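You operate a simulated robot arm through the tools that you are given. There is no shell and no other tool. Be economical: measure what you need, move in short steps, check, and stop when the job is done.

The job below is to be done with a simulated robot arm. You get a single attempt, and the scene is never put back.

## Task
Put the tube of green water and the last pack in the cool box; latch it.
Fine: the tube stands in a hole of the box, the cool pack in the free slot; the other tubes stay where they are. Set down upright: what you pick out, cool pack.

It is judged by the outcome, as a careful person would: the job done as asked, and still so three seconds after it is handed in. It fails if anything else is knocked over, pushed out of place, dropped, spilled or broken.

## Robot
A 7-joint arm with a two-finger parallel gripper on a trunk, on a base that drives. Base frame: it is fixed to the floor where the robot stands at the start and does not move with it; the origin is under the middle of the robot, x ahead of it, y to its left, z up. Readings come in cm, rad, newtons and seconds.
With the tool pointing down near the work surface it reaches from about 34 to 78 cm from the robot's upright axis, wherever it stands. Its first joint turns from -2.897 to 2.897 rad. Places, roughly: back left hole of the tube block [40, 50, 90]; back right hole of the tube block [50, 50, 90]; cool box lid [60, 60, 120]; front left hole of the tube block [40, 50, 90]; front right hole of the tube block [40, 50, 90]; latch [20, 50, 100]; right slot of the cool box [50, 40, 90]; tube [150, -250, 100]. Payload 3.91 kg.
The TCP is the grasp point between the finger pads, 3 cm short of the fingertips. In the tool frame z runs along the fingers and y along their closing line. Largest opening 11 cm; finger width 2, thickness 1; the body of the gripper, 4.8 by 11.2 cm, starts 5.5 cm behind the TCP.
Orientation is that of the tool frame in the base frame, as [roll, pitch, yaw] about the fixed x, y, z axes, in that order (R = Rz(yaw) Ry(pitch) Rx(roll)). With the fingers straight down and closing along the base's y, the tool's x points along the base's -x, its y along +y and its z along -z.

## Interface
- The arm moves only by the tool play_rows. Its argument "series" is a list of rows, each an object (a shift or turn left out is 0, a gripper value left out holds the last) with "grip": the gripper command, from -1 (shut) to 1 (fully open), values between in proportion; "dp": the shift along the tool's x, y, z in m, a list of three; "dr": the turn, a rotation vector about the tool's x, y, z in rad, a list of three. In form: [{"grip": grip, "dp": [tx, ty, tz], "dr": [ax, ay, az]}, ...]. A call has 1 to 12 rows; each row is the pose to reach, as a shift and turn from the pose commanded when the call began, along the tool's axes at that moment. Rows are played at 5 a second. More than 5 cm and 0.15 rad between two rows, or a gripper value outside its range, and nothing of the call is played. Where a pose cannot be reached the arm comes as near as it can. A force on the tool above 60 N (or 10 N above the force at the start of the call, whichever is more), or a blocked arm, ends the call early, and 0.2 s more pass. Each finger travels about 15.3 cm/s and halts on what it meets, pressing with about 25 N; the grip force reading is that of the motor and also rises with nothing between the fingers. The clock runs only during rows and for 0.2 s after the last one: add rows that repeat a pose to give the fingers time. It gives the time, the measured TCP pose, the force on the tool (base axes), the opening and the grip force at its end, in the units of the frame above (readings bear some noise), with the torque about the TCP (base axes, N m) and any sound that the robot's microphone picked up.
- Cameras (640 x 400 px; columns grow to the right, rows downward): "scene" is now at [0.73, 18.06, 156.27]; the picture's right is [0.35, -0.94, 0.00], its down [-0.50, -0.19, -0.84] and it looks along [0.79, 0.30, -0.54] (base axes); focal length 216 px, centre (320, 200). "wrist" rides on the gripper at [7.7, 0.7, -11.4] in the tool frame; the picture's right is [-0.09, 1.00, 0.00], its down [-0.80, -0.07, -0.59] and it looks along [-0.59, -0.05, 0.80] (tool axes); focal length 270 px, centre (320, 200). There is no depth. A picture from a camera that has moved, and an enlarged one, comes with that camera's place and axes in the base frame and with its lens.
- get_image(camera): a new picture of that camera. The clock stands still meanwhile.
- move_column(by): slides the trunk up (or, below 0, down) by that many cm; the arm and the scene camera ride with it, the base frame stays. It gives what a move gives, with no picture.
- roll_base(legs): drives the robot by 1 to 6 legs, each [ahead, turn to the left] in cm and rad, along the robot's own axes; the way and the turn of a leg run together, so that a leg with both is an arc; at most 150 cm and 3.142 rad a leg. The arm and the cameras ride along, it lands a little off, and it stops where it bumps. It gives what a move gives.
- turn_head(pan, tilt): turns the head with the scene camera to pan (to the left, within 2.705 rad either way) and tilt (down, from -0.506 to 1.204), counted from straight ahead of the robot. It gives what a move gives.
- enlarge(camera, box): a new picture of the part [left, top, right, bottom] of that camera's present view, enlarged. The clock stands still meanwhile.
- job_done(): hands the job in; it is judged then, once.

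Go step by step. Nothing tells you exact positions but the pictures and the camera data: compare them with the known pose of the tool, close in by small moves and look again before you grip or let go. The budget is 120 turns and 90 pictures, counting those below and the enlarged ones. Unless the task says otherwise, let go and move clear before handing in, and close with one line.

The tools are called after ">>>" by a JSON object that holds its "op" and its "data". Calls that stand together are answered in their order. play_rows: Moves the arm, as the interface text tells. Its arguments: {"type":"object","properties":{"series":{"type":"array"}},"required":["series"]} The other tools are called the same way: move_column (by) slides the trunk up or down; roll_base (legs) drives the base; turn_head (pan, tilt) turns the head that bears the scene camera; get_image (camera) takes a picture; enlarge (camera, box) takes an enlarged picture of a part of a camera's view; job_done () hands the job in.

At the start:

```text
time: 0.0
position: [38.62, 14.2, 141.5]
tcp_rot: [-3.141, -0.001, 3.141]
contact_force: [0.3, -0.2, 0.2]
moment: [0.03, 0.0, -0.01]
grip_width: 11.01
grip_force: 0.0
trunk travel left (down, up): [-52.5, 8.5]
robot x, y, heading: [-0.3, 0.0, -0.004]
head pan, tilt: [0.36, 0.565]
```

scene: 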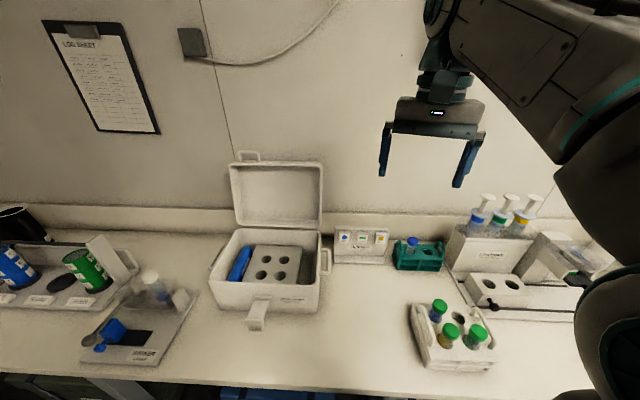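
wrist: 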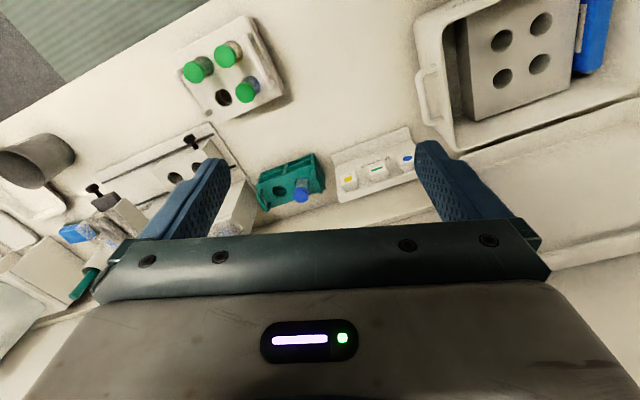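

I see the open cool box on the bench with one blue pack in its left slot, and several tube racks. I'll look closer at the box and racks, and look around for the green water tube and the spare pack.

>>> {"op": "enlarge", "data": {"camera": "scene", "box": [190, 140, 350, 340]}}

>>> {"op": "enlarge", "data": {"camera": "scene", "box": [380, 180, 620, 380]}}

>>> {"op": "enlarge", "data": {"camera": "scene", "box": [0, 190, 220, 380]}}

>>> {"op": "turn_head", "data": {"pan": -1.1, "tilt": 0.35}}

```text
2.00 times, centred on (270, 240) of scene
camera zoom: at [0.73, 18.06, 156.27], right [0.35, -0.94, 0.0], down [-0.5, -0.19, -0.84], along [0.79, 0.3, -0.54], focal length 433 px, centre (420, 120)
```

zoom: 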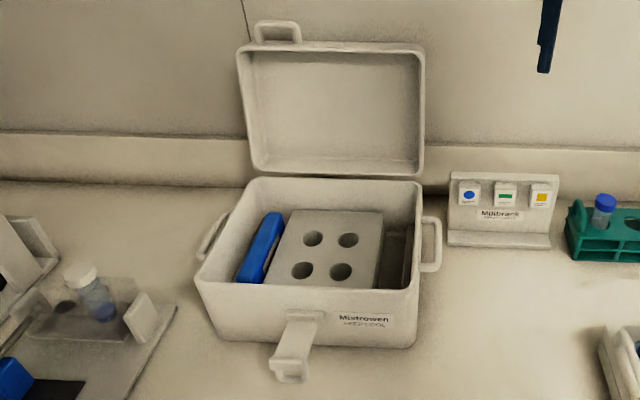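

```text
2.00 times, centred on (500, 280) of scene
camera zoom: at [0.73, 18.06, 156.27], right [0.35, -0.94, 0.0], down [-0.5, -0.19, -0.84], along [0.79, 0.3, -0.54], focal length 433 px, centre (-40, 40)
```

zoom: 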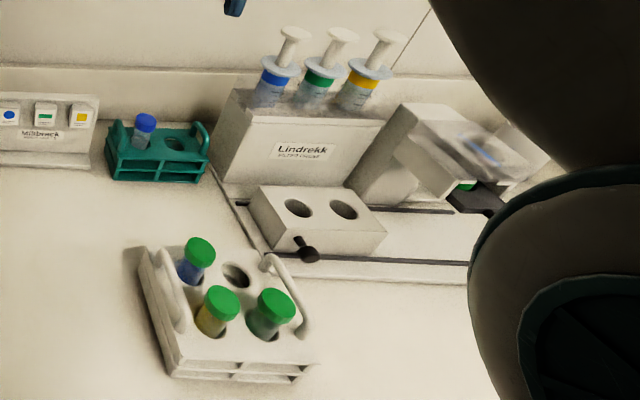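

```text
2.11 times, centred on (110, 285) of scene
camera zoom: at [0.73, 18.06, 156.27], right [0.35, -0.94, 0.0], down [-0.5, -0.19, -0.84], along [0.79, 0.3, -0.54], focal length 455 px, centre (762, 21)
```

zoom: 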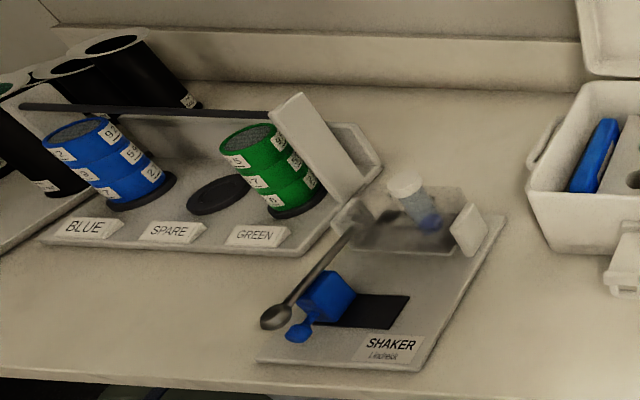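

```text
time: 1.6
position: [38.72, 14.22, 141.58]
tcp_rot: [3.141, 0.0, 3.141]
contact_force: [-0.1, 0.3, 0.2]
moment: [-0.01, 0.04, 0.0]
grip_width: 10.99
grip_force: 0.1
trunk travel left (down, up): [-52.5, 8.5]
robot x, y, heading: [-0.23, 0.05, -0.002]
head pan, tilt: [-1.1, 0.351]
```

The rack on this bench has green-capped tubes with blue, yellow and dark/green contents. Now I'll look right, toward the rough "tube" place.

>>> {"op": "get_image", "data": {"camera": "scene"}}

```text
84 pictures are left
camera scene: at [-3.4, 6.61, 158.25], right [-0.89, -0.45, 0.0], down [-0.16, 0.31, -0.94], along [0.43, -0.84, -0.34], focal length 216 px, centre (320, 200)
```

scene: 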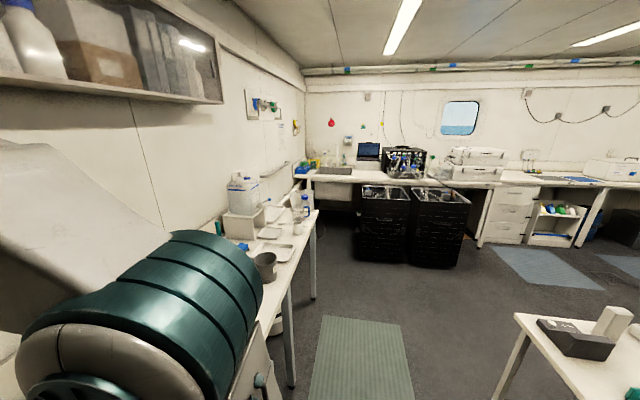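

>>> {"op": "enlarge", "data": {"camera": "scene", "box": [270, 130, 390, 205]}}

>>> {"op": "enlarge", "data": {"camera": "scene", "box": [380, 130, 640, 260]}}

```text
5.33 times, centred on (330, 168) of scene
camera zoom: at [-3.4, 6.61, 158.25], right [-0.89, -0.45, 0.0], down [-0.16, 0.31, -0.94], along [0.43, -0.84, -0.34], focal length 1154 px, centre (267, 373)
```

zoom: 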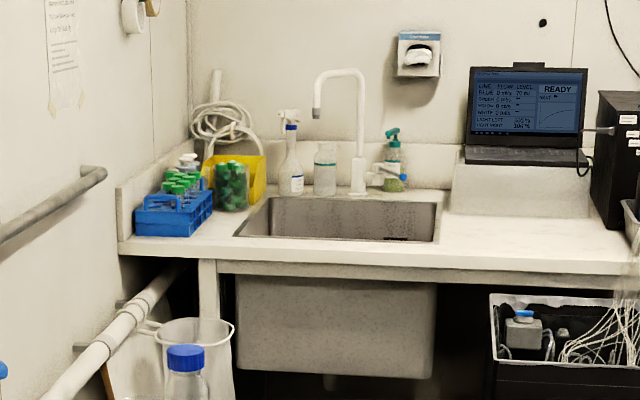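

```text
2.46 times, centred on (510, 195) of scene
camera zoom: at [-3.4, 6.61, 158.25], right [-0.89, -0.45, 0.0], down [-0.16, 0.31, -0.94], along [0.43, -0.84, -0.34], focal length 532 px, centre (-148, 212)
```

zoom: 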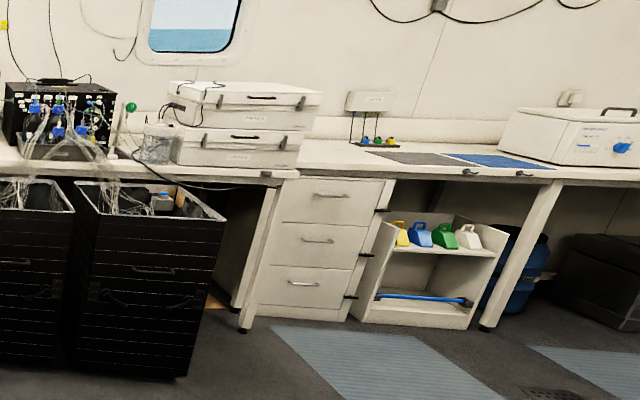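

The sink bench has a blue rack of green-capped tubes near the hinted place. I'll keep surveying for the pack.

>>> {"op": "turn_head", "data": {"pan": -2.3, "tilt": 0.4}}

>>> {"op": "get_image", "data": {"camera": "scene"}}

>>> {"op": "turn_head", "data": {"pan": 1.8, "tilt": 0.4}}

>>> {"op": "get_image", "data": {"camera": "scene"}}

>>> {"op": "enlarge", "data": {"camera": "wrist", "box": [160, 0, 320, 130]}}

```text
time: 3.0
position: [38.68, 14.23, 141.61]
tcp_rot: [3.141, 0.001, -3.141]
contact_force: [0.1, 0.1, -0.1]
moment: [0.0, 0.0, 0.0]
grip_width: 10.99
grip_force: 0.1
trunk travel left (down, up): [-52.5, 8.5]
robot x, y, heading: [0.3, -0.2, -0.003]
head pan, tilt: [-2.3, 0.4]
```

```text
81 pictures are left
camera scene: at [-13.81, 8.0, 157.79], right [-0.75, 0.67, 0.0], down [0.26, 0.29, -0.92], along [-0.61, -0.69, -0.39], focal length 216 px, centre (320, 200)
```

scene: 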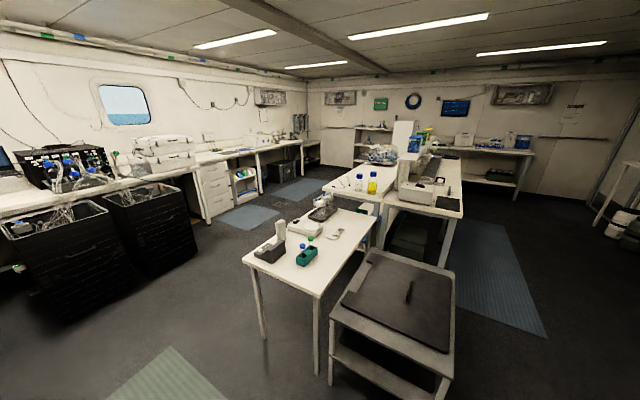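

```text
time: 6.3
position: [38.61, 14.14, 141.49]
tcp_rot: [3.14, 0.0, 3.141]
contact_force: [0.3, -0.6, 0.4]
moment: [0.0, 0.01, -0.01]
grip_width: 10.99
grip_force: 0.0
trunk travel left (down, up): [-52.5, 8.5]
robot x, y, heading: [0.01, 0.18, -0.001]
head pan, tilt: [1.799, 0.4]
```

```text
80 pictures are left
camera scene: at [-9.73, 23.93, 157.79], right [0.97, 0.23, 0.0], down [0.09, -0.38, -0.92], along [-0.21, 0.9, -0.39], focal length 216 px, centre (320, 200)
```

scene: 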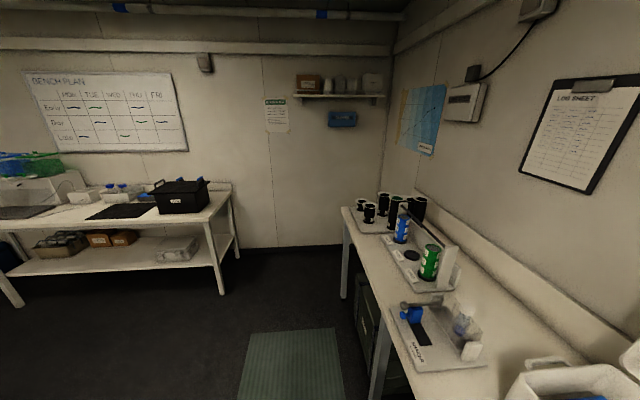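

```text
3.08 times, centred on (240, 65) of wrist
camera zoom: at [31.02, 14.81, 152.91], right [0.09, 1.0, 0.0], down [0.8, -0.07, 0.59], along [0.59, -0.05, -0.8], focal length 832 px, centre (566, 615)
```

zoom: 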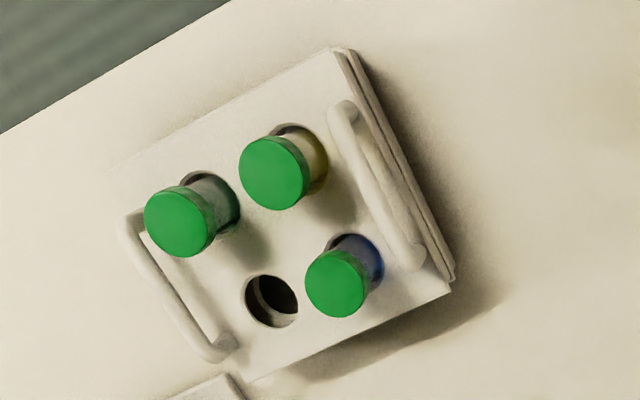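

Near rack holds tubes in dark/grey, yellow and blue. I'll check its colours closely, and examine the table behind for the pack.

>>> {"op": "turn_head", "data": {"pan": 0.0, "tilt": 0.8}}

>>> {"op": "get_image", "data": {"camera": "scene"}}

>>> {"op": "turn_head", "data": {"pan": -2.5, "tilt": 0.6}}

>>> {"op": "enlarge", "data": {"camera": "scene", "box": [140, 80, 400, 260]}}

>>> {"op": "get_image", "data": {"camera": "scene"}}

```text
time: 8.1
position: [38.68, 14.17, 141.43]
tcp_rot: [-3.14, -0.001, 3.142]
contact_force: [-0.6, 0.3, 0.1]
moment: [-0.01, -0.01, -0.01]
grip_width: 10.99
grip_force: 0.0
trunk travel left (down, up): [-52.5, 8.5]
robot x, y, heading: [0.23, 0.36, 0.001]
head pan, tilt: [0.0, 0.799]
```

```text
78 pictures are left
camera scene: at [0.43, 14.91, 154.28], right [0.0, -1.0, 0.0], down [-0.72, 0.0, -0.7], along [0.7, 0.0, -0.72], focal length 216 px, centre (320, 200)
```

scene: 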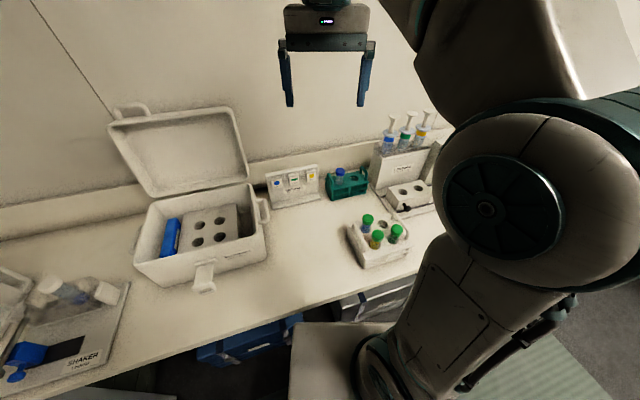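

```text
time: 10.4
position: [38.72, 14.16, 141.51]
tcp_rot: [3.141, -0.001, 3.141]
contact_force: [-0.2, -0.7, 0.4]
moment: [0.03, -0.01, -0.02]
grip_width: 11.0
grip_force: 0.1
trunk travel left (down, up): [-52.5, 8.5]
robot x, y, heading: [-0.03, -0.2, -0.002]
head pan, tilt: [-2.499, 0.6]
```

```text
2.22 times, centred on (270, 170) of scene
camera zoom: at [-14.71, 9.61, 155.97], right [-0.6, 0.8, 0.0], down [0.45, 0.34, -0.83], along [-0.66, -0.49, -0.56], focal length 481 px, centre (431, 267)
```

zoom: 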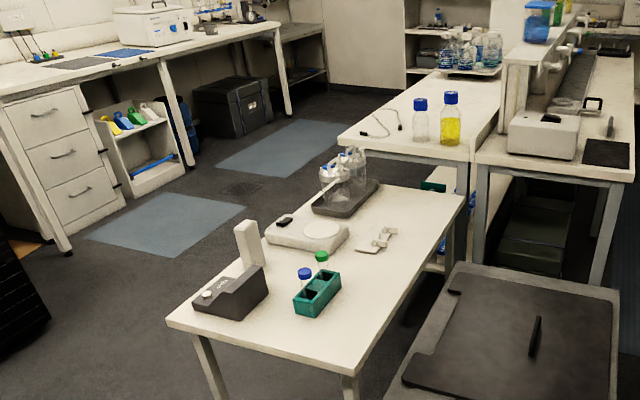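

```text
76 pictures are left
camera scene: at [-14.71, 9.61, 155.97], right [-0.6, 0.8, 0.0], down [0.45, 0.34, -0.83], along [-0.66, -0.49, -0.56], focal length 216 px, centre (320, 200)
```

scene: 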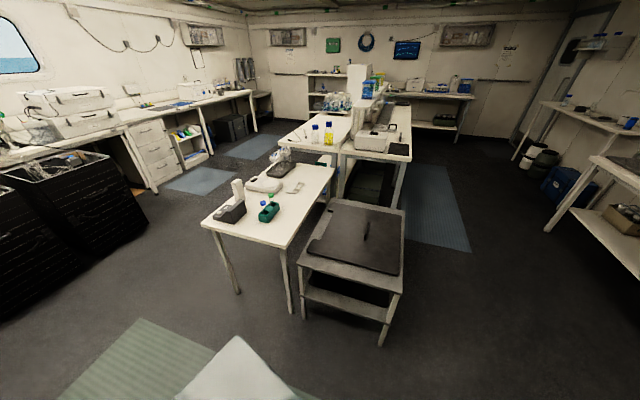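

The pack hasn't shown up yet; I'll zoom in on the right end of the bench (wrist view) and the remaining benches.

>>> {"op": "enlarge", "data": {"camera": "wrist", "box": [0, 120, 200, 360]}}

>>> {"op": "turn_head", "data": {"pan": -0.75, "tilt": 0.6}}

>>> {"op": "get_image", "data": {"camera": "scene"}}

>>> {"op": "turn_head", "data": {"pan": 2.5, "tilt": 0.5}}

>>> {"op": "get_image", "data": {"camera": "scene"}}

```text
1.67 times, centred on (100, 240) of wrist
camera zoom: at [31.02, 14.8, 152.91], right [0.09, 1.0, 0.0], down [0.8, -0.07, 0.59], along [0.59, -0.05, -0.8], focal length 450 px, centre (687, 133)
```

zoom: 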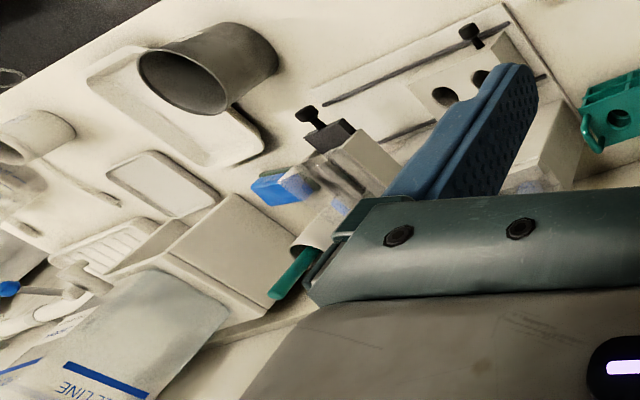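

```text
time: 12.1
position: [38.76, 14.16, 141.67]
tcp_rot: [-3.14, 0.0, -3.139]
contact_force: [0.2, -0.7, 0.3]
moment: [-0.02, -0.01, -0.03]
grip_width: 10.98
grip_force: 0.1
trunk travel left (down, up): [-52.5, 8.5]
robot x, y, heading: [0.08, 0.23, 0.001]
head pan, tilt: [-0.75, 0.6]
```

```text
74 pictures are left
camera scene: at [-1.18, 8.88, 155.97], right [-0.68, -0.73, 0.0], down [-0.41, 0.39, -0.83], along [0.6, -0.56, -0.56], focal length 216 px, centre (320, 200)
```

scene: 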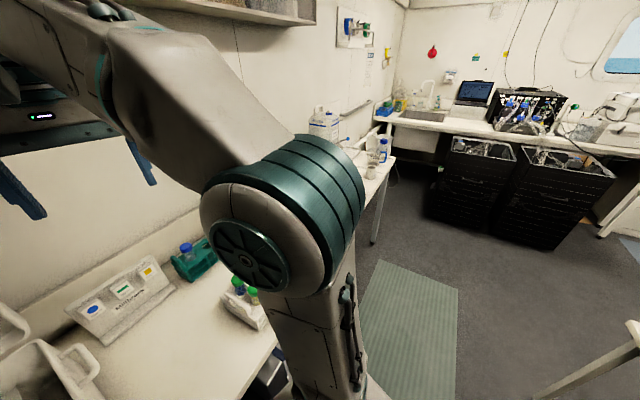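

```text
time: 14.9
position: [38.56, 14.14, 141.44]
tcp_rot: [3.141, 0.0, -3.141]
contact_force: [0.2, 0.7, -0.7]
moment: [0.01, 0.02, -0.01]
grip_width: 11.01
grip_force: 0.1
trunk travel left (down, up): [-52.5, 8.5]
robot x, y, heading: [-0.06, 0.08, 0.0]
head pan, tilt: [2.499, 0.499]
```

```text
73 pictures are left
camera scene: at [-14.92, 20.36, 156.88], right [0.6, 0.8, 0.0], down [0.38, -0.29, -0.88], along [-0.7, 0.53, -0.48], focal length 216 px, centre (320, 200)
```

scene: 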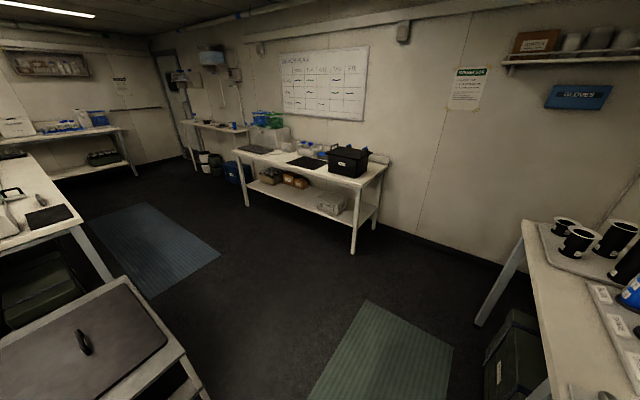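

Still no clear spare pack. I'll zoom into candidate places: back-left bench, the cart lid and the far shelves.

>>> {"op": "enlarge", "data": {"camera": "scene", "box": [180, 90, 400, 230]}}

>>> {"op": "enlarge", "data": {"camera": "scene", "box": [0, 90, 180, 200]}}

>>> {"op": "turn_head", "data": {"pan": 2.705, "tilt": 0.7}}

>>> {"op": "get_image", "data": {"camera": "scene"}}

>>> {"op": "turn_head", "data": {"pan": 0.3, "tilt": 1.204}}

>>> {"op": "get_image", "data": {"camera": "scene"}}

```text
2.86 times, centred on (290, 160) of scene
camera zoom: at [-14.92, 20.36, 156.88], right [0.6, 0.8, 0.0], down [0.38, -0.29, -0.88], along [-0.7, 0.53, -0.48], focal length 618 px, centre (406, 314)
```

zoom: 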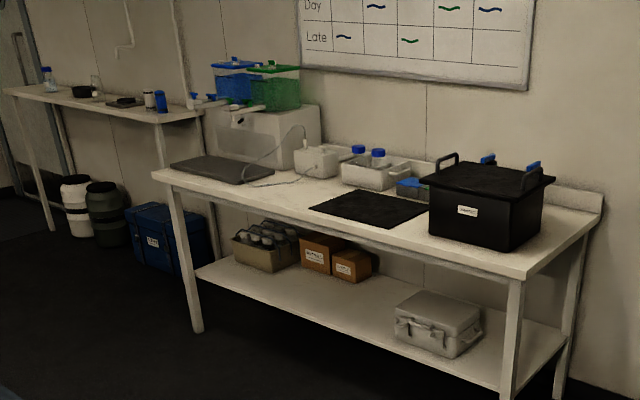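

```text
3.56 times, centred on (90, 145) of scene
camera zoom: at [-14.92, 20.36, 156.88], right [0.6, 0.8, 0.0], down [0.38, -0.29, -0.88], along [-0.7, 0.53, -0.48], focal length 769 px, centre (1138, 396)
```

zoom: 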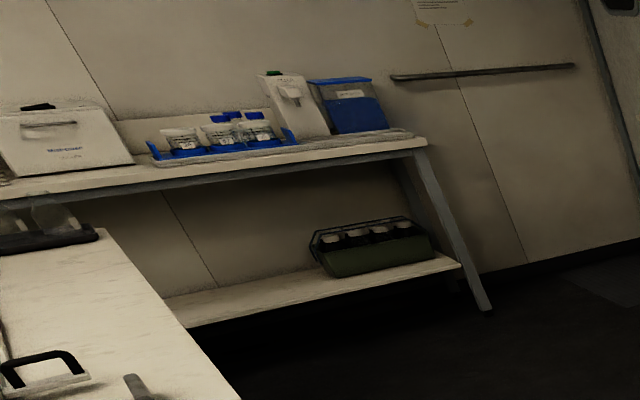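

```text
time: 15.6
position: [38.72, 14.1, 141.54]
tcp_rot: [-3.141, 0.001, 3.141]
contact_force: [0.9, -0.8, 0.2]
moment: [0.0, 0.0, 0.02]
grip_width: 10.98
grip_force: 0.0
trunk travel left (down, up): [-52.5, 8.5]
robot x, y, heading: [-0.15, -0.04, 0.001]
head pan, tilt: [2.7, 0.7]
```

```text
70 pictures are left
camera scene: at [-15.32, 18.55, 155.11], right [0.43, 0.9, 0.0], down [0.58, -0.28, -0.77], along [-0.69, 0.33, -0.64], focal length 216 px, centre (320, 200)
```

scene: 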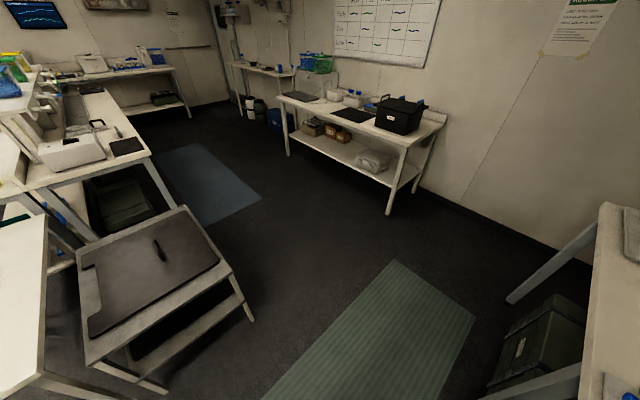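

```text
time: 17.8
position: [38.57, 14.14, 141.61]
tcp_rot: [3.141, -0.001, -3.141]
contact_force: [-0.5, 0.1, -0.3]
moment: [0.0, -0.03, 0.0]
grip_width: 11.01
grip_force: 0.0
trunk travel left (down, up): [-52.5, 8.5]
robot x, y, heading: [0.02, -0.17, -0.003]
head pan, tilt: [0.3, 1.201]
```

```text
69 pictures are left
camera scene: at [-2.3, 16.56, 151.51], right [0.3, -0.96, 0.0], down [-0.89, -0.28, -0.36], along [0.35, 0.11, -0.93], focal length 216 px, centre (320, 200)
```

scene: 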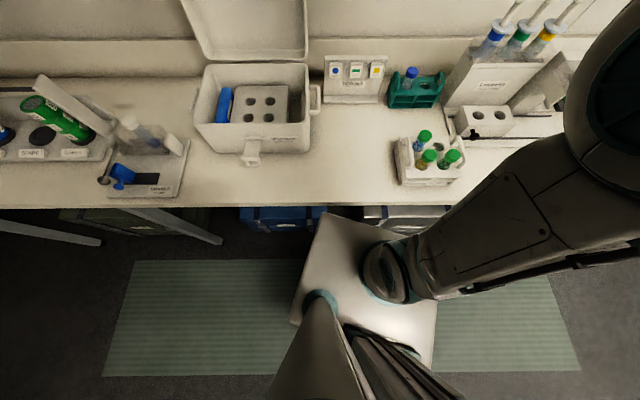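

I'll telephoto the black box bench, the cart and the far sink rack.

>>> {"op": "turn_head", "data": {"pan": 2.4, "tilt": 0.4}}

>>> {"op": "enlarge", "data": {"camera": "scene", "box": [260, 140, 420, 240]}}

>>> {"op": "turn_head", "data": {"pan": -1.1, "tilt": 0.2}}

>>> {"op": "enlarge", "data": {"camera": "scene", "box": [285, 180, 345, 220]}}

>>> {"op": "enlarge", "data": {"camera": "scene", "box": [345, 160, 505, 270]}}

>>> {"op": "enlarge", "data": {"camera": "scene", "box": [220, 180, 340, 300]}}

```text
time: 19.8
position: [38.69, 14.19, 141.54]
tcp_rot: [3.141, 0.0, -3.141]
contact_force: [0.3, 0.7, 0.2]
moment: [0.01, 0.02, -0.02]
grip_width: 11.01
grip_force: 0.1
trunk travel left (down, up): [-52.5, 8.5]
robot x, y, heading: [-0.21, 0.33, 0.0]
head pan, tilt: [2.4, 0.4]
```

```text
4.00 times, centred on (340, 190) of scene
camera zoom: at [-14.46, 21.17, 157.79], right [0.68, 0.74, 0.0], down [0.29, -0.26, -0.92], along [-0.68, 0.62, -0.39], focal length 865 px, centre (240, 240)
```

zoom: 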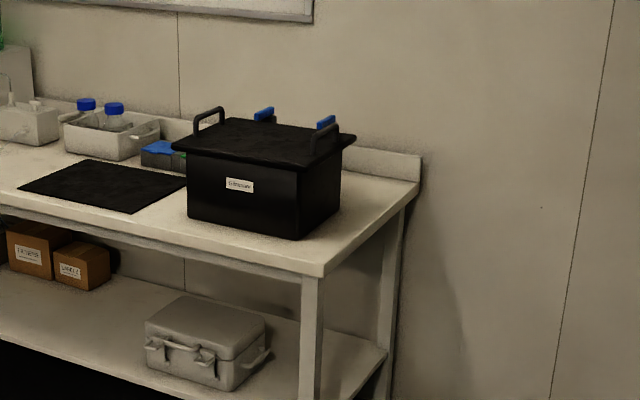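

```text
time: 22.8
position: [38.62, 14.09, 141.48]
tcp_rot: [3.141, 0.0, 3.141]
contact_force: [0.0, 0.4, 0.3]
moment: [0.03, 0.02, 0.0]
grip_width: 11.01
grip_force: 0.0
trunk travel left (down, up): [-52.5, 8.5]
robot x, y, heading: [-0.09, 0.11, -0.003]
head pan, tilt: [-1.1, 0.201]
```

```text
10.00 times, centred on (315, 200) of scene
camera zoom: at [-3.4, 6.61, 159.65], right [-0.89, -0.45, 0.0], down [-0.09, 0.18, -0.98], along [0.45, -0.87, -0.2], focal length 2163 px, centre (370, 200)
```

zoom: 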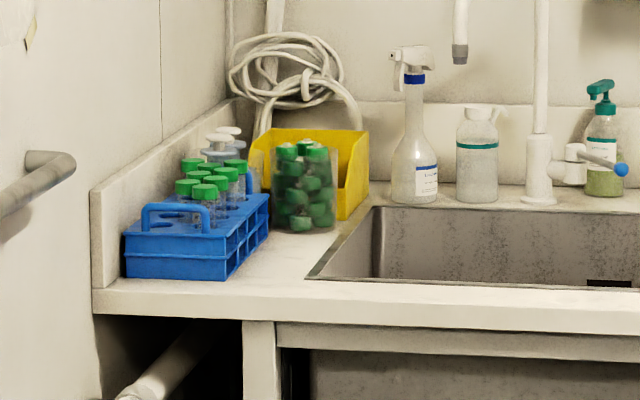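

```text
3.64 times, centred on (425, 215) of scene
camera zoom: at [-3.4, 6.61, 159.65], right [-0.89, -0.45, 0.0], down [-0.09, 0.18, -0.98], along [0.45, -0.87, -0.2], focal length 787 px, centre (-62, 146)
```

zoom: 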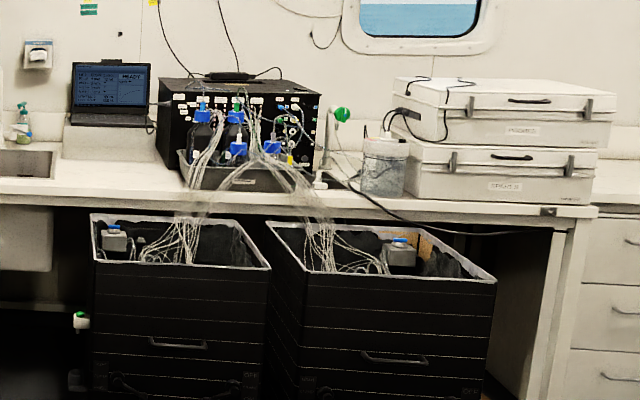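

```text
3.33 times, centred on (280, 240) of scene
camera zoom: at [-3.4, 6.61, 159.65], right [-0.89, -0.45, 0.0], down [-0.09, 0.18, -0.98], along [0.45, -0.87, -0.2], focal length 721 px, centre (453, 67)
```

zoom: 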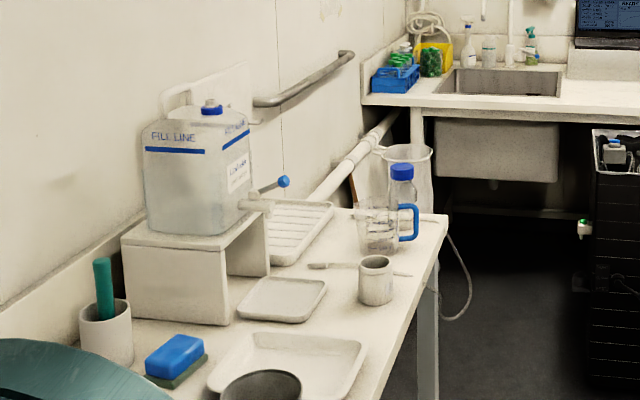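

>>> {"op": "turn_head", "data": {"pan": 0.1, "tilt": 0.7}}

>>> {"op": "enlarge", "data": {"camera": "scene", "box": [355, 210, 465, 290]}}

>>> {"op": "turn_head", "data": {"pan": -2.5, "tilt": 0.5}}

>>> {"op": "enlarge", "data": {"camera": "scene", "box": [180, 120, 340, 260]}}

>>> {"op": "enlarge", "data": {"camera": "scene", "box": [270, 70, 430, 170]}}

>>> {"op": "enlarge", "data": {"camera": "scene", "box": [520, 70, 640, 230]}}

```text
time: 24.2
position: [38.52, 14.32, 141.62]
tcp_rot: [3.141, 0.0, -3.141]
contact_force: [-0.4, 0.3, 0.2]
moment: [-0.01, 0.01, 0.02]
grip_width: 11.03
grip_force: 0.1
trunk travel left (down, up): [-52.5, 8.5]
robot x, y, heading: [0.23, 0.07, 0.001]
head pan, tilt: [0.099, 0.7]
```

```text
5.00 times, centred on (410, 250) of scene
camera zoom: at [0.82, 15.74, 155.11], right [0.1, -1.0, 0.0], down [-0.64, -0.06, -0.77], along [0.76, 0.08, -0.64], focal length 1082 px, centre (-130, -50)
```

zoom: 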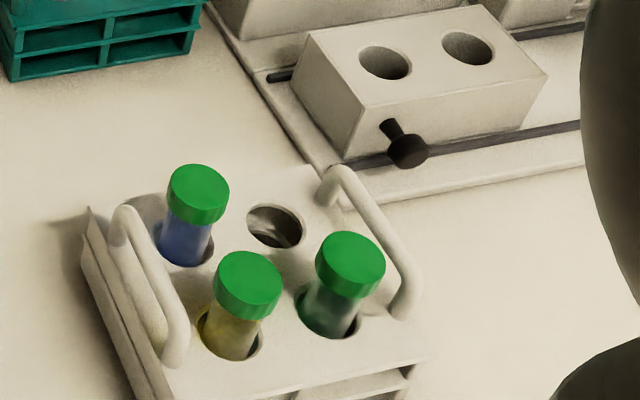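

```text
time: 26.5
position: [38.59, 14.14, 141.5]
tcp_rot: [-3.141, 0.001, -3.141]
contact_force: [0.1, 0.0, 0.7]
moment: [-0.01, 0.01, -0.02]
grip_width: 11.0
grip_force: 0.0
trunk travel left (down, up): [-52.5, 8.5]
robot x, y, heading: [0.21, -0.17, 0.003]
head pan, tilt: [-2.499, 0.499]
```

```text
2.86 times, centred on (260, 190) of scene
camera zoom: at [-14.92, 9.45, 156.88], right [-0.6, 0.8, 0.0], down [0.38, 0.29, -0.88], along [-0.7, -0.53, -0.48], focal length 618 px, centre (491, 229)
```

zoom: 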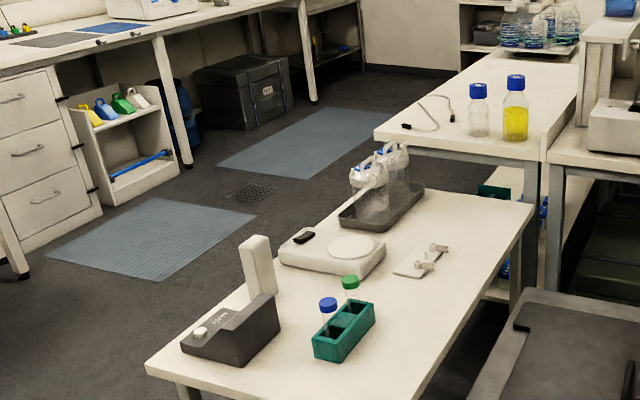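

```text
4.00 times, centred on (350, 120) of scene
camera zoom: at [-14.92, 9.45, 156.88], right [-0.6, 0.8, 0.0], down [0.38, 0.29, -0.88], along [-0.7, -0.53, -0.48], focal length 865 px, centre (200, 520)
```

zoom: 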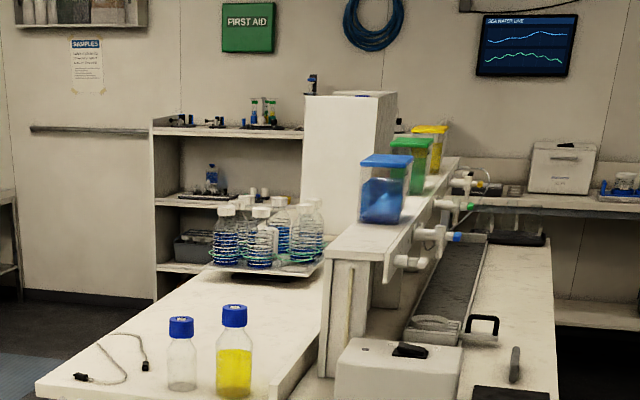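

```text
2.50 times, centred on (580, 150) of scene
camera zoom: at [-14.92, 9.45, 156.88], right [-0.6, 0.8, 0.0], down [0.38, 0.29, -0.88], along [-0.7, -0.53, -0.48], focal length 541 px, centre (-330, 325)
```

zoom: 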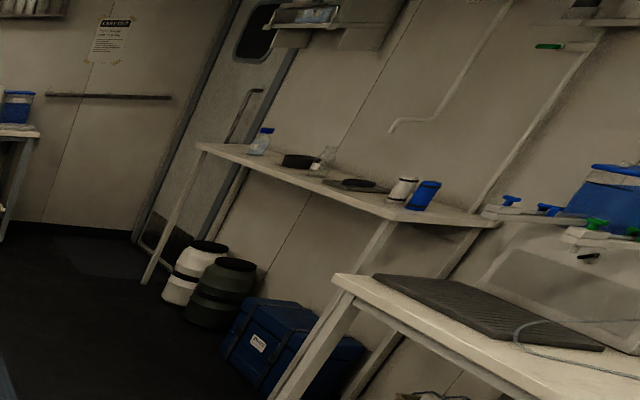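

Near rack clearly holds blue, yellow and green water, so the target tube is its right-front one. I'll keep hunting for the pack with stronger telephoto.

>>> {"op": "enlarge", "data": {"camera": "scene", "box": [225, 185, 285, 225]}}

>>> {"op": "turn_head", "data": {"pan": 2.4, "tilt": 0.4}}

>>> {"op": "enlarge", "data": {"camera": "scene", "box": [285, 160, 355, 205]}}

>>> {"op": "turn_head", "data": {"pan": 1.2, "tilt": 0.7}}

>>> {"op": "get_image", "data": {"camera": "scene"}}

```text
10.00 times, centred on (255, 205) of scene
camera zoom: at [-14.92, 9.45, 156.88], right [-0.6, 0.8, 0.0], down [0.38, 0.29, -0.88], along [-0.7, -0.53, -0.48], focal length 2163 px, centre (970, 150)
```

zoom: 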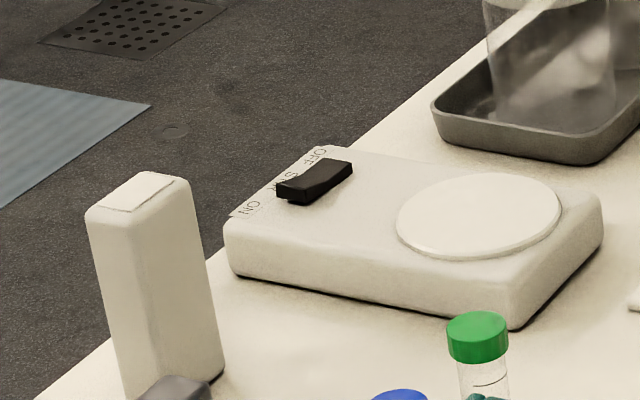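

```text
time: 30.4
position: [38.66, 14.17, 141.45]
tcp_rot: [3.14, 0.0, 3.141]
contact_force: [-0.1, 0.1, -0.1]
moment: [-0.02, 0.01, 0.04]
grip_width: 11.0
grip_force: 0.0
trunk travel left (down, up): [-52.5, 8.5]
robot x, y, heading: [-0.11, -0.08, 0.004]
head pan, tilt: [2.4, 0.4]
```

```text
8.89 times, centred on (320, 182) of scene
camera zoom: at [-14.47, 21.17, 157.79], right [0.68, 0.74, 0.0], down [0.29, -0.26, -0.92], along [-0.68, 0.62, -0.39], focal length 1923 px, centre (320, 356)
```

zoom: 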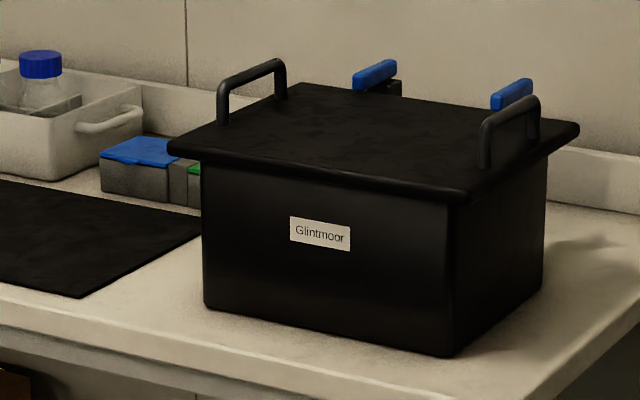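

```text
time: 31.8
position: [38.7, 14.17, 141.51]
tcp_rot: [3.14, 0.0, 3.141]
contact_force: [1.0, -0.9, 0.7]
moment: [0.03, -0.01, 0.01]
grip_width: 11.0
grip_force: 0.0
trunk travel left (down, up): [-52.5, 8.5]
robot x, y, heading: [-0.08, 0.13, 0.003]
head pan, tilt: [1.201, 0.7]
```

```text
58 pictures are left
camera scene: at [-4.57, 22.83, 155.11], right [0.93, -0.36, 0.0], down [-0.23, -0.6, -0.77], along [0.28, 0.71, -0.64], focal length 216 px, centre (320, 200)
```

scene: 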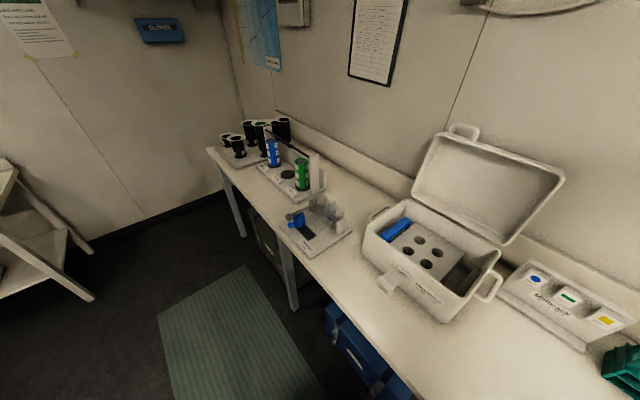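

I'll compare the pack in the box with the white brick on the rear table.

>>> {"op": "enlarge", "data": {"camera": "scene", "box": [370, 200, 510, 300]}}

>>> {"op": "turn_head", "data": {"pan": -2.3, "tilt": 0.6}}

>>> {"op": "enlarge", "data": {"camera": "scene", "box": [240, 180, 400, 280]}}

```text
4.00 times, centred on (440, 250) of scene
camera zoom: at [-4.57, 22.83, 155.11], right [0.93, -0.36, 0.0], down [-0.23, -0.6, -0.77], along [0.28, 0.71, -0.64], focal length 865 px, centre (-160, 0)
```

zoom: 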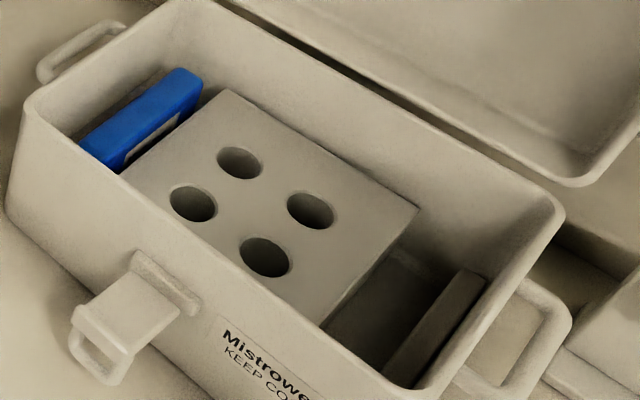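

```text
time: 34.7
position: [38.59, 14.19, 141.42]
tcp_rot: [-3.141, 0.0, -3.14]
contact_force: [-0.2, -0.2, -0.2]
moment: [0.0, 0.01, 0.02]
grip_width: 11.01
grip_force: 0.0
trunk travel left (down, up): [-52.5, 8.5]
robot x, y, heading: [-0.6, -0.19, 0.003]
head pan, tilt: [-2.3, 0.6]
```

```text
4.00 times, centred on (320, 230) of scene
camera zoom: at [-13.53, 8.32, 155.97], right [-0.75, 0.67, 0.0], down [0.38, 0.42, -0.83], along [-0.55, -0.62, -0.56], focal length 865 px, centre (320, 80)
```

zoom: 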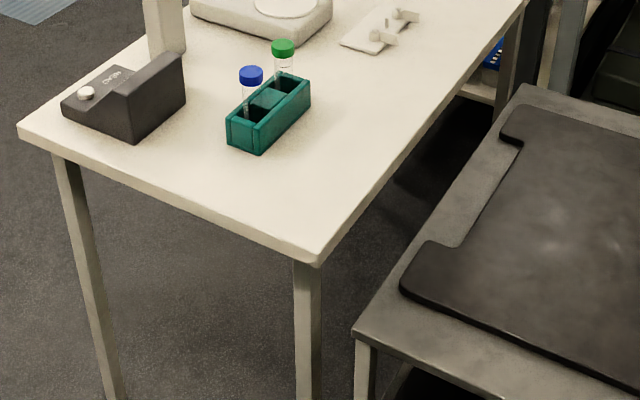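

>>> {"op": "enlarge", "data": {"camera": "scene", "box": [340, 160, 400, 200]}}

>>> {"op": "roll_base", "data": {"legs": [[-25, 0]]}}

>>> {"op": "turn_head", "data": {"pan": -2.705, "tilt": 0.5}}

>>> {"op": "get_image", "data": {"camera": "scene"}}

```text
10.00 times, centred on (370, 180) of scene
camera zoom: at [-13.53, 8.32, 155.97], right [-0.75, 0.67, 0.0], down [0.38, 0.42, -0.83], along [-0.55, -0.62, -0.56], focal length 2163 px, centre (-180, 400)
```

zoom: 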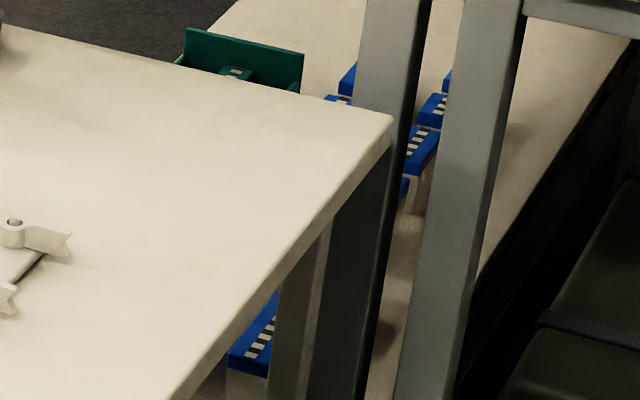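

```text
time: 36.5
position: [13.73, 14.1, 141.43]
tcp_rot: [-3.141, 0.0, 3.141]
contact_force: [-0.6, 0.2, 0.0]
moment: [0.01, -0.04, 0.0]
grip_width: 11.0
grip_force: 0.1
trunk travel left (down, up): [-52.5, 8.5]
robot x, y, heading: [-24.97, -0.2, -0.003]
head pan, tilt: [-2.3, 0.6]
```

```text
time: 37.4
position: [13.78, 14.15, 141.44]
tcp_rot: [-3.141, 0.0, -3.141]
contact_force: [0.3, -0.2, -0.9]
moment: [-0.03, 0.0, 0.02]
grip_width: 11.02
grip_force: 0.1
trunk travel left (down, up): [-52.5, 8.5]
robot x, y, heading: [-25.13, 0.18, -0.001]
head pan, tilt: [-2.7, 0.499]
```

```text
54 pictures are left
camera scene: at [-40.79, 11.02, 156.88], right [-0.43, 0.9, 0.0], down [0.43, 0.2, -0.88], along [-0.79, -0.38, -0.48], focal length 216 px, centre (320, 200)
```

scene: 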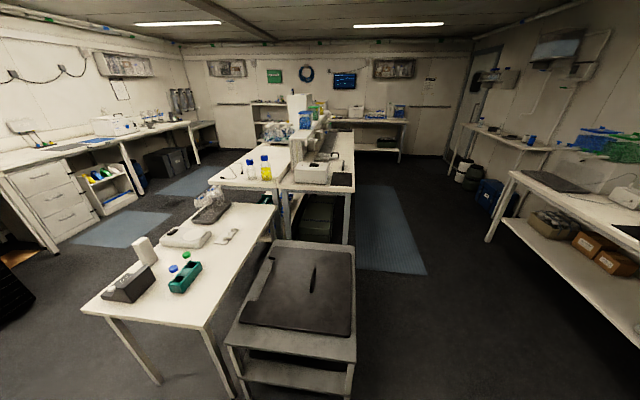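

>>> {"op": "enlarge", "data": {"camera": "scene", "box": [460, 110, 580, 190]}}

>>> {"op": "enlarge", "data": {"camera": "scene", "box": [80, 70, 280, 210]}}

>>> {"op": "enlarge", "data": {"camera": "scene", "box": [270, 80, 420, 190]}}

```text
5.00 times, centred on (520, 150) of scene
camera zoom: at [-40.79, 11.02, 156.88], right [-0.43, 0.9, 0.0], down [0.43, 0.2, -0.88], along [-0.79, -0.38, -0.48], focal length 1082 px, centre (-680, 450)
```

zoom: 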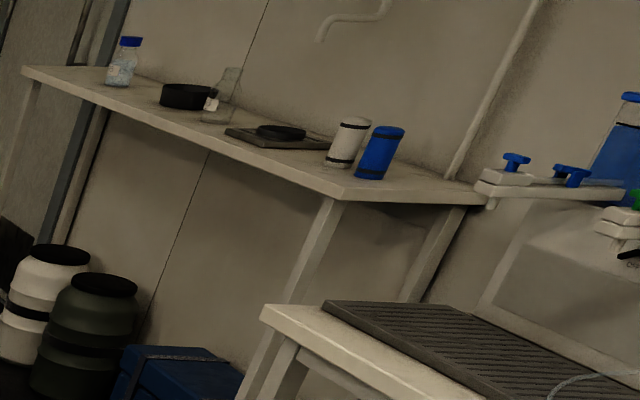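

```text
2.86 times, centred on (180, 140) of scene
camera zoom: at [-40.79, 11.02, 156.88], right [-0.43, 0.9, 0.0], down [0.43, 0.2, -0.88], along [-0.79, -0.38, -0.48], focal length 618 px, centre (720, 371)
```

zoom: 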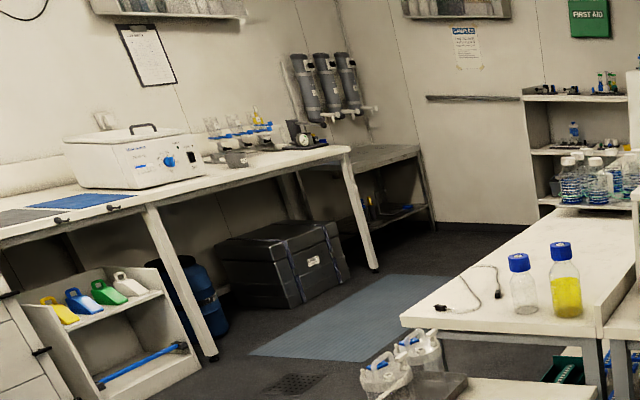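

```text
3.64 times, centred on (345, 135) of scene
camera zoom: at [-40.79, 11.02, 156.88], right [-0.43, 0.9, 0.0], down [0.43, 0.2, -0.88], along [-0.79, -0.38, -0.48], focal length 787 px, centre (229, 436)
```

zoom: 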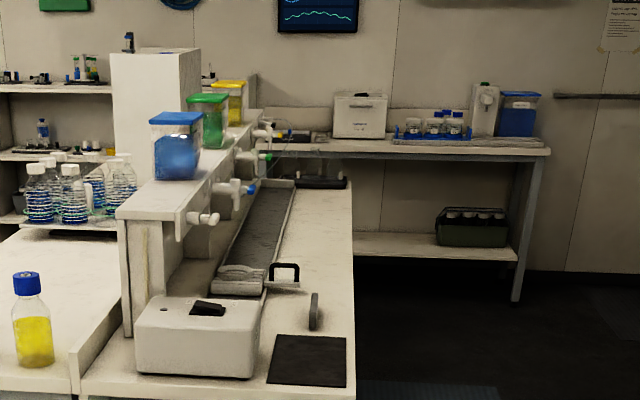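

Nothing yet. From this set-back position I'll view the right half of the front bench and the cart.

>>> {"op": "turn_head", "data": {"pan": -0.85, "tilt": 0.45}}

>>> {"op": "get_image", "data": {"camera": "scene"}}

>>> {"op": "get_image", "data": {"camera": "wrist"}}

```text
time: 39.2
position: [13.72, 14.06, 141.47]
tcp_rot: [-3.14, -0.001, -3.141]
contact_force: [0.5, -0.2, -0.2]
moment: [-0.02, -0.01, 0.0]
grip_width: 10.99
grip_force: 0.1
trunk travel left (down, up): [-52.5, 8.5]
robot x, y, heading: [-24.64, 0.15, -0.0]
head pan, tilt: [-0.85, 0.45]
```

```text
50 pictures are left
camera scene: at [-26.51, 8.0, 157.33], right [-0.75, -0.66, 0.0], down [-0.29, 0.33, -0.9], along [0.59, -0.68, -0.44], focal length 216 px, centre (320, 200)
```

scene: 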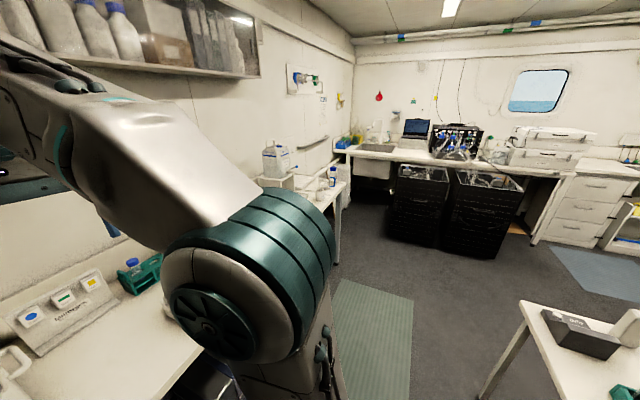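

```text
49 pictures are left
camera wrist: at [6.09, 14.79, 152.92], right [0.09, 1.0, 0.0], down [0.8, -0.07, 0.59], along [0.59, -0.05, -0.8], focal length 270 px, centre (320, 200)
```

wrist: 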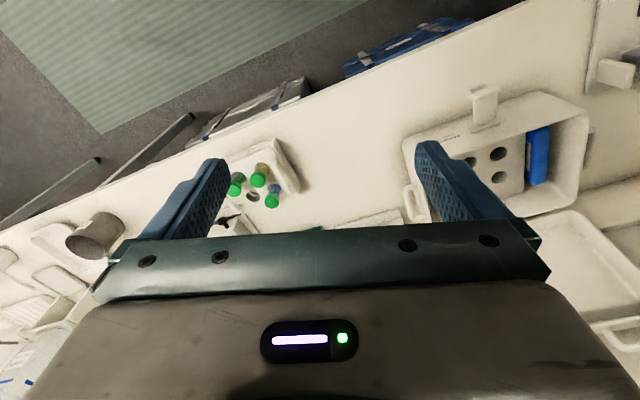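

>>> {"op": "turn_head", "data": {"pan": 2.705, "tilt": 0.95}}

>>> {"op": "get_image", "data": {"camera": "scene"}}

```text
time: 42.2
position: [13.7, 14.15, 141.46]
tcp_rot: [-3.14, 0.001, -3.14]
contact_force: [0.5, -1.0, -0.2]
moment: [0.02, -0.02, 0.05]
grip_width: 11.03
grip_force: 0.0
trunk travel left (down, up): [-52.5, 8.5]
robot x, y, heading: [-25.13, -0.17, -0.001]
head pan, tilt: [2.7, 0.949]
```

```text
48 pictures are left
camera scene: at [-39.14, 18.02, 153.13], right [0.43, 0.9, 0.0], down [0.73, -0.35, -0.58], along [-0.53, 0.25, -0.81], focal length 216 px, centre (320, 200)
```

scene: 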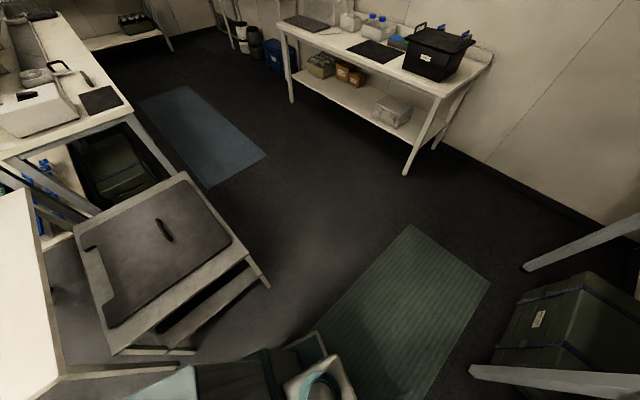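

I'll move to mid-aisle and look toward the sink and other surfaces from a better vantage.

>>> {"op": "roll_base", "data": {"legs": [[13, 0], [0, -1.57], [60, 0]]}}

>>> {"op": "turn_head", "data": {"pan": 0.3, "tilt": 0.3}}

>>> {"op": "get_image", "data": {"camera": "scene"}}

```text
time: 50.3
position: [1.44, -98.91, 141.61]
tcp_rot: [3.141, 0.0, 1.56]
contact_force: [-0.3, 0.4, -0.7]
moment: [0.03, 0.02, -0.01]
grip_width: 11.0
grip_force: 0.0
trunk travel left (down, up): [-52.5, 8.5]
robot x, y, heading: [-12.26, -60.01, -1.581]
head pan, tilt: [2.7, 0.949]
```

```text
time: 52.5
position: [1.45, -98.83, 141.41]
tcp_rot: [-3.141, 0.0, 1.561]
contact_force: [-0.3, 1.1, -0.1]
moment: [0.03, -0.02, 0.0]
grip_width: 11.02
grip_force: 0.0
trunk travel left (down, up): [-52.5, 8.5]
robot x, y, heading: [-12.41, -60.25, -1.581]
head pan, tilt: [0.3, 0.3]
```

```text
47 pictures are left
camera scene: at [5.45, -61.6, 158.72], right [-0.96, -0.29, 0.0], down [-0.09, 0.28, -0.96], along [0.27, -0.92, -0.3], focal length 216 px, centre (320, 200)
```

scene: 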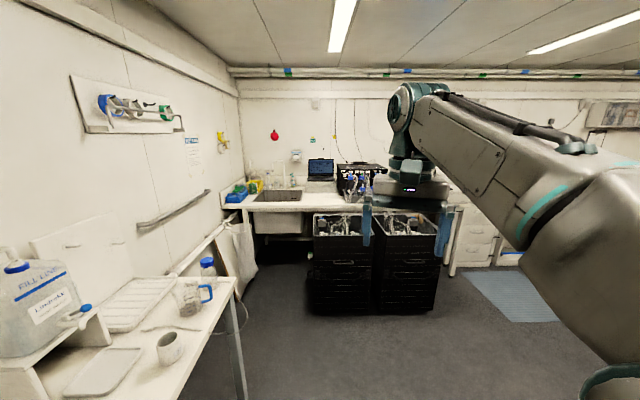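

Passage is fine; I'll drive closer to the sink and zoom.

>>> {"op": "roll_base", "data": {"legs": [[65, 0]]}}

>>> {"op": "turn_head", "data": {"pan": 0.9, "tilt": 0.5}}

>>> {"op": "get_image", "data": {"camera": "scene"}}

```text
time: 56.1
position: [0.76, -163.65, 141.57]
tcp_rot: [-3.141, -0.002, 1.56]
contact_force: [0.3, -0.6, 0.5]
moment: [0.01, 0.0, 0.0]
grip_width: 11.02
grip_force: 0.1
trunk travel left (down, up): [-52.5, 8.5]
robot x, y, heading: [-12.96, -124.67, -1.582]
head pan, tilt: [0.3, 0.3]
```

```text
time: 57.1
position: [0.82, -163.65, 141.49]
tcp_rot: [-3.14, 0.0, 1.559]
contact_force: [-0.3, -0.3, 0.0]
moment: [0.0, -0.03, 0.0]
grip_width: 11.02
grip_force: 0.0
trunk travel left (down, up): [-52.5, 8.5]
robot x, y, heading: [-12.92, -124.69, -1.583]
head pan, tilt: [0.901, 0.499]
```

```text
46 pictures are left
camera scene: at [9.17, -123.19, 156.88], right [-0.63, -0.78, 0.0], down [-0.37, 0.3, -0.88], along [0.68, -0.55, -0.48], focal length 216 px, centre (320, 200)
```

scene: 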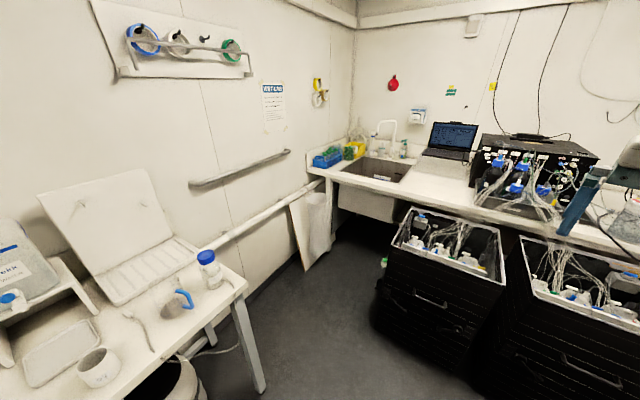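

>>> {"op": "enlarge", "data": {"camera": "scene", "box": [300, 130, 420, 205]}}

>>> {"op": "enlarge", "data": {"camera": "scene", "box": [390, 110, 640, 310]}}

```text
5.33 times, centred on (360, 168) of scene
camera zoom: at [9.17, -123.19, 156.88], right [-0.63, -0.78, 0.0], down [-0.37, 0.3, -0.88], along [0.68, -0.55, -0.48], focal length 1154 px, centre (107, 373)
```

zoom: 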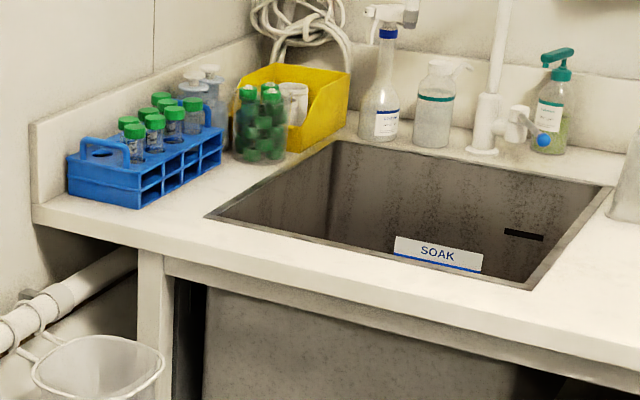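

```text
2.00 times, centred on (515, 210) of scene
camera zoom: at [9.17, -123.19, 156.88], right [-0.63, -0.78, 0.0], down [-0.37, 0.3, -0.88], along [0.68, -0.55, -0.48], focal length 433 px, centre (-70, 180)
```

zoom: 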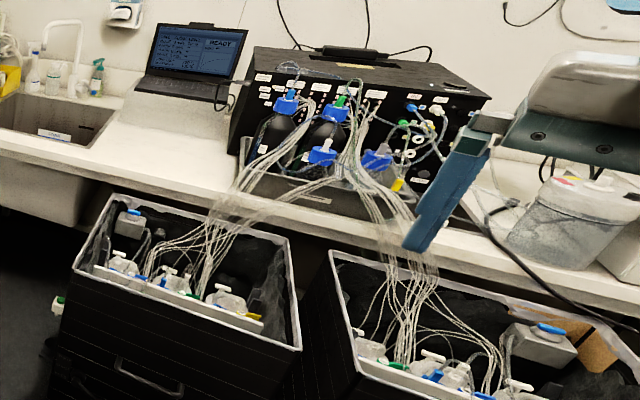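

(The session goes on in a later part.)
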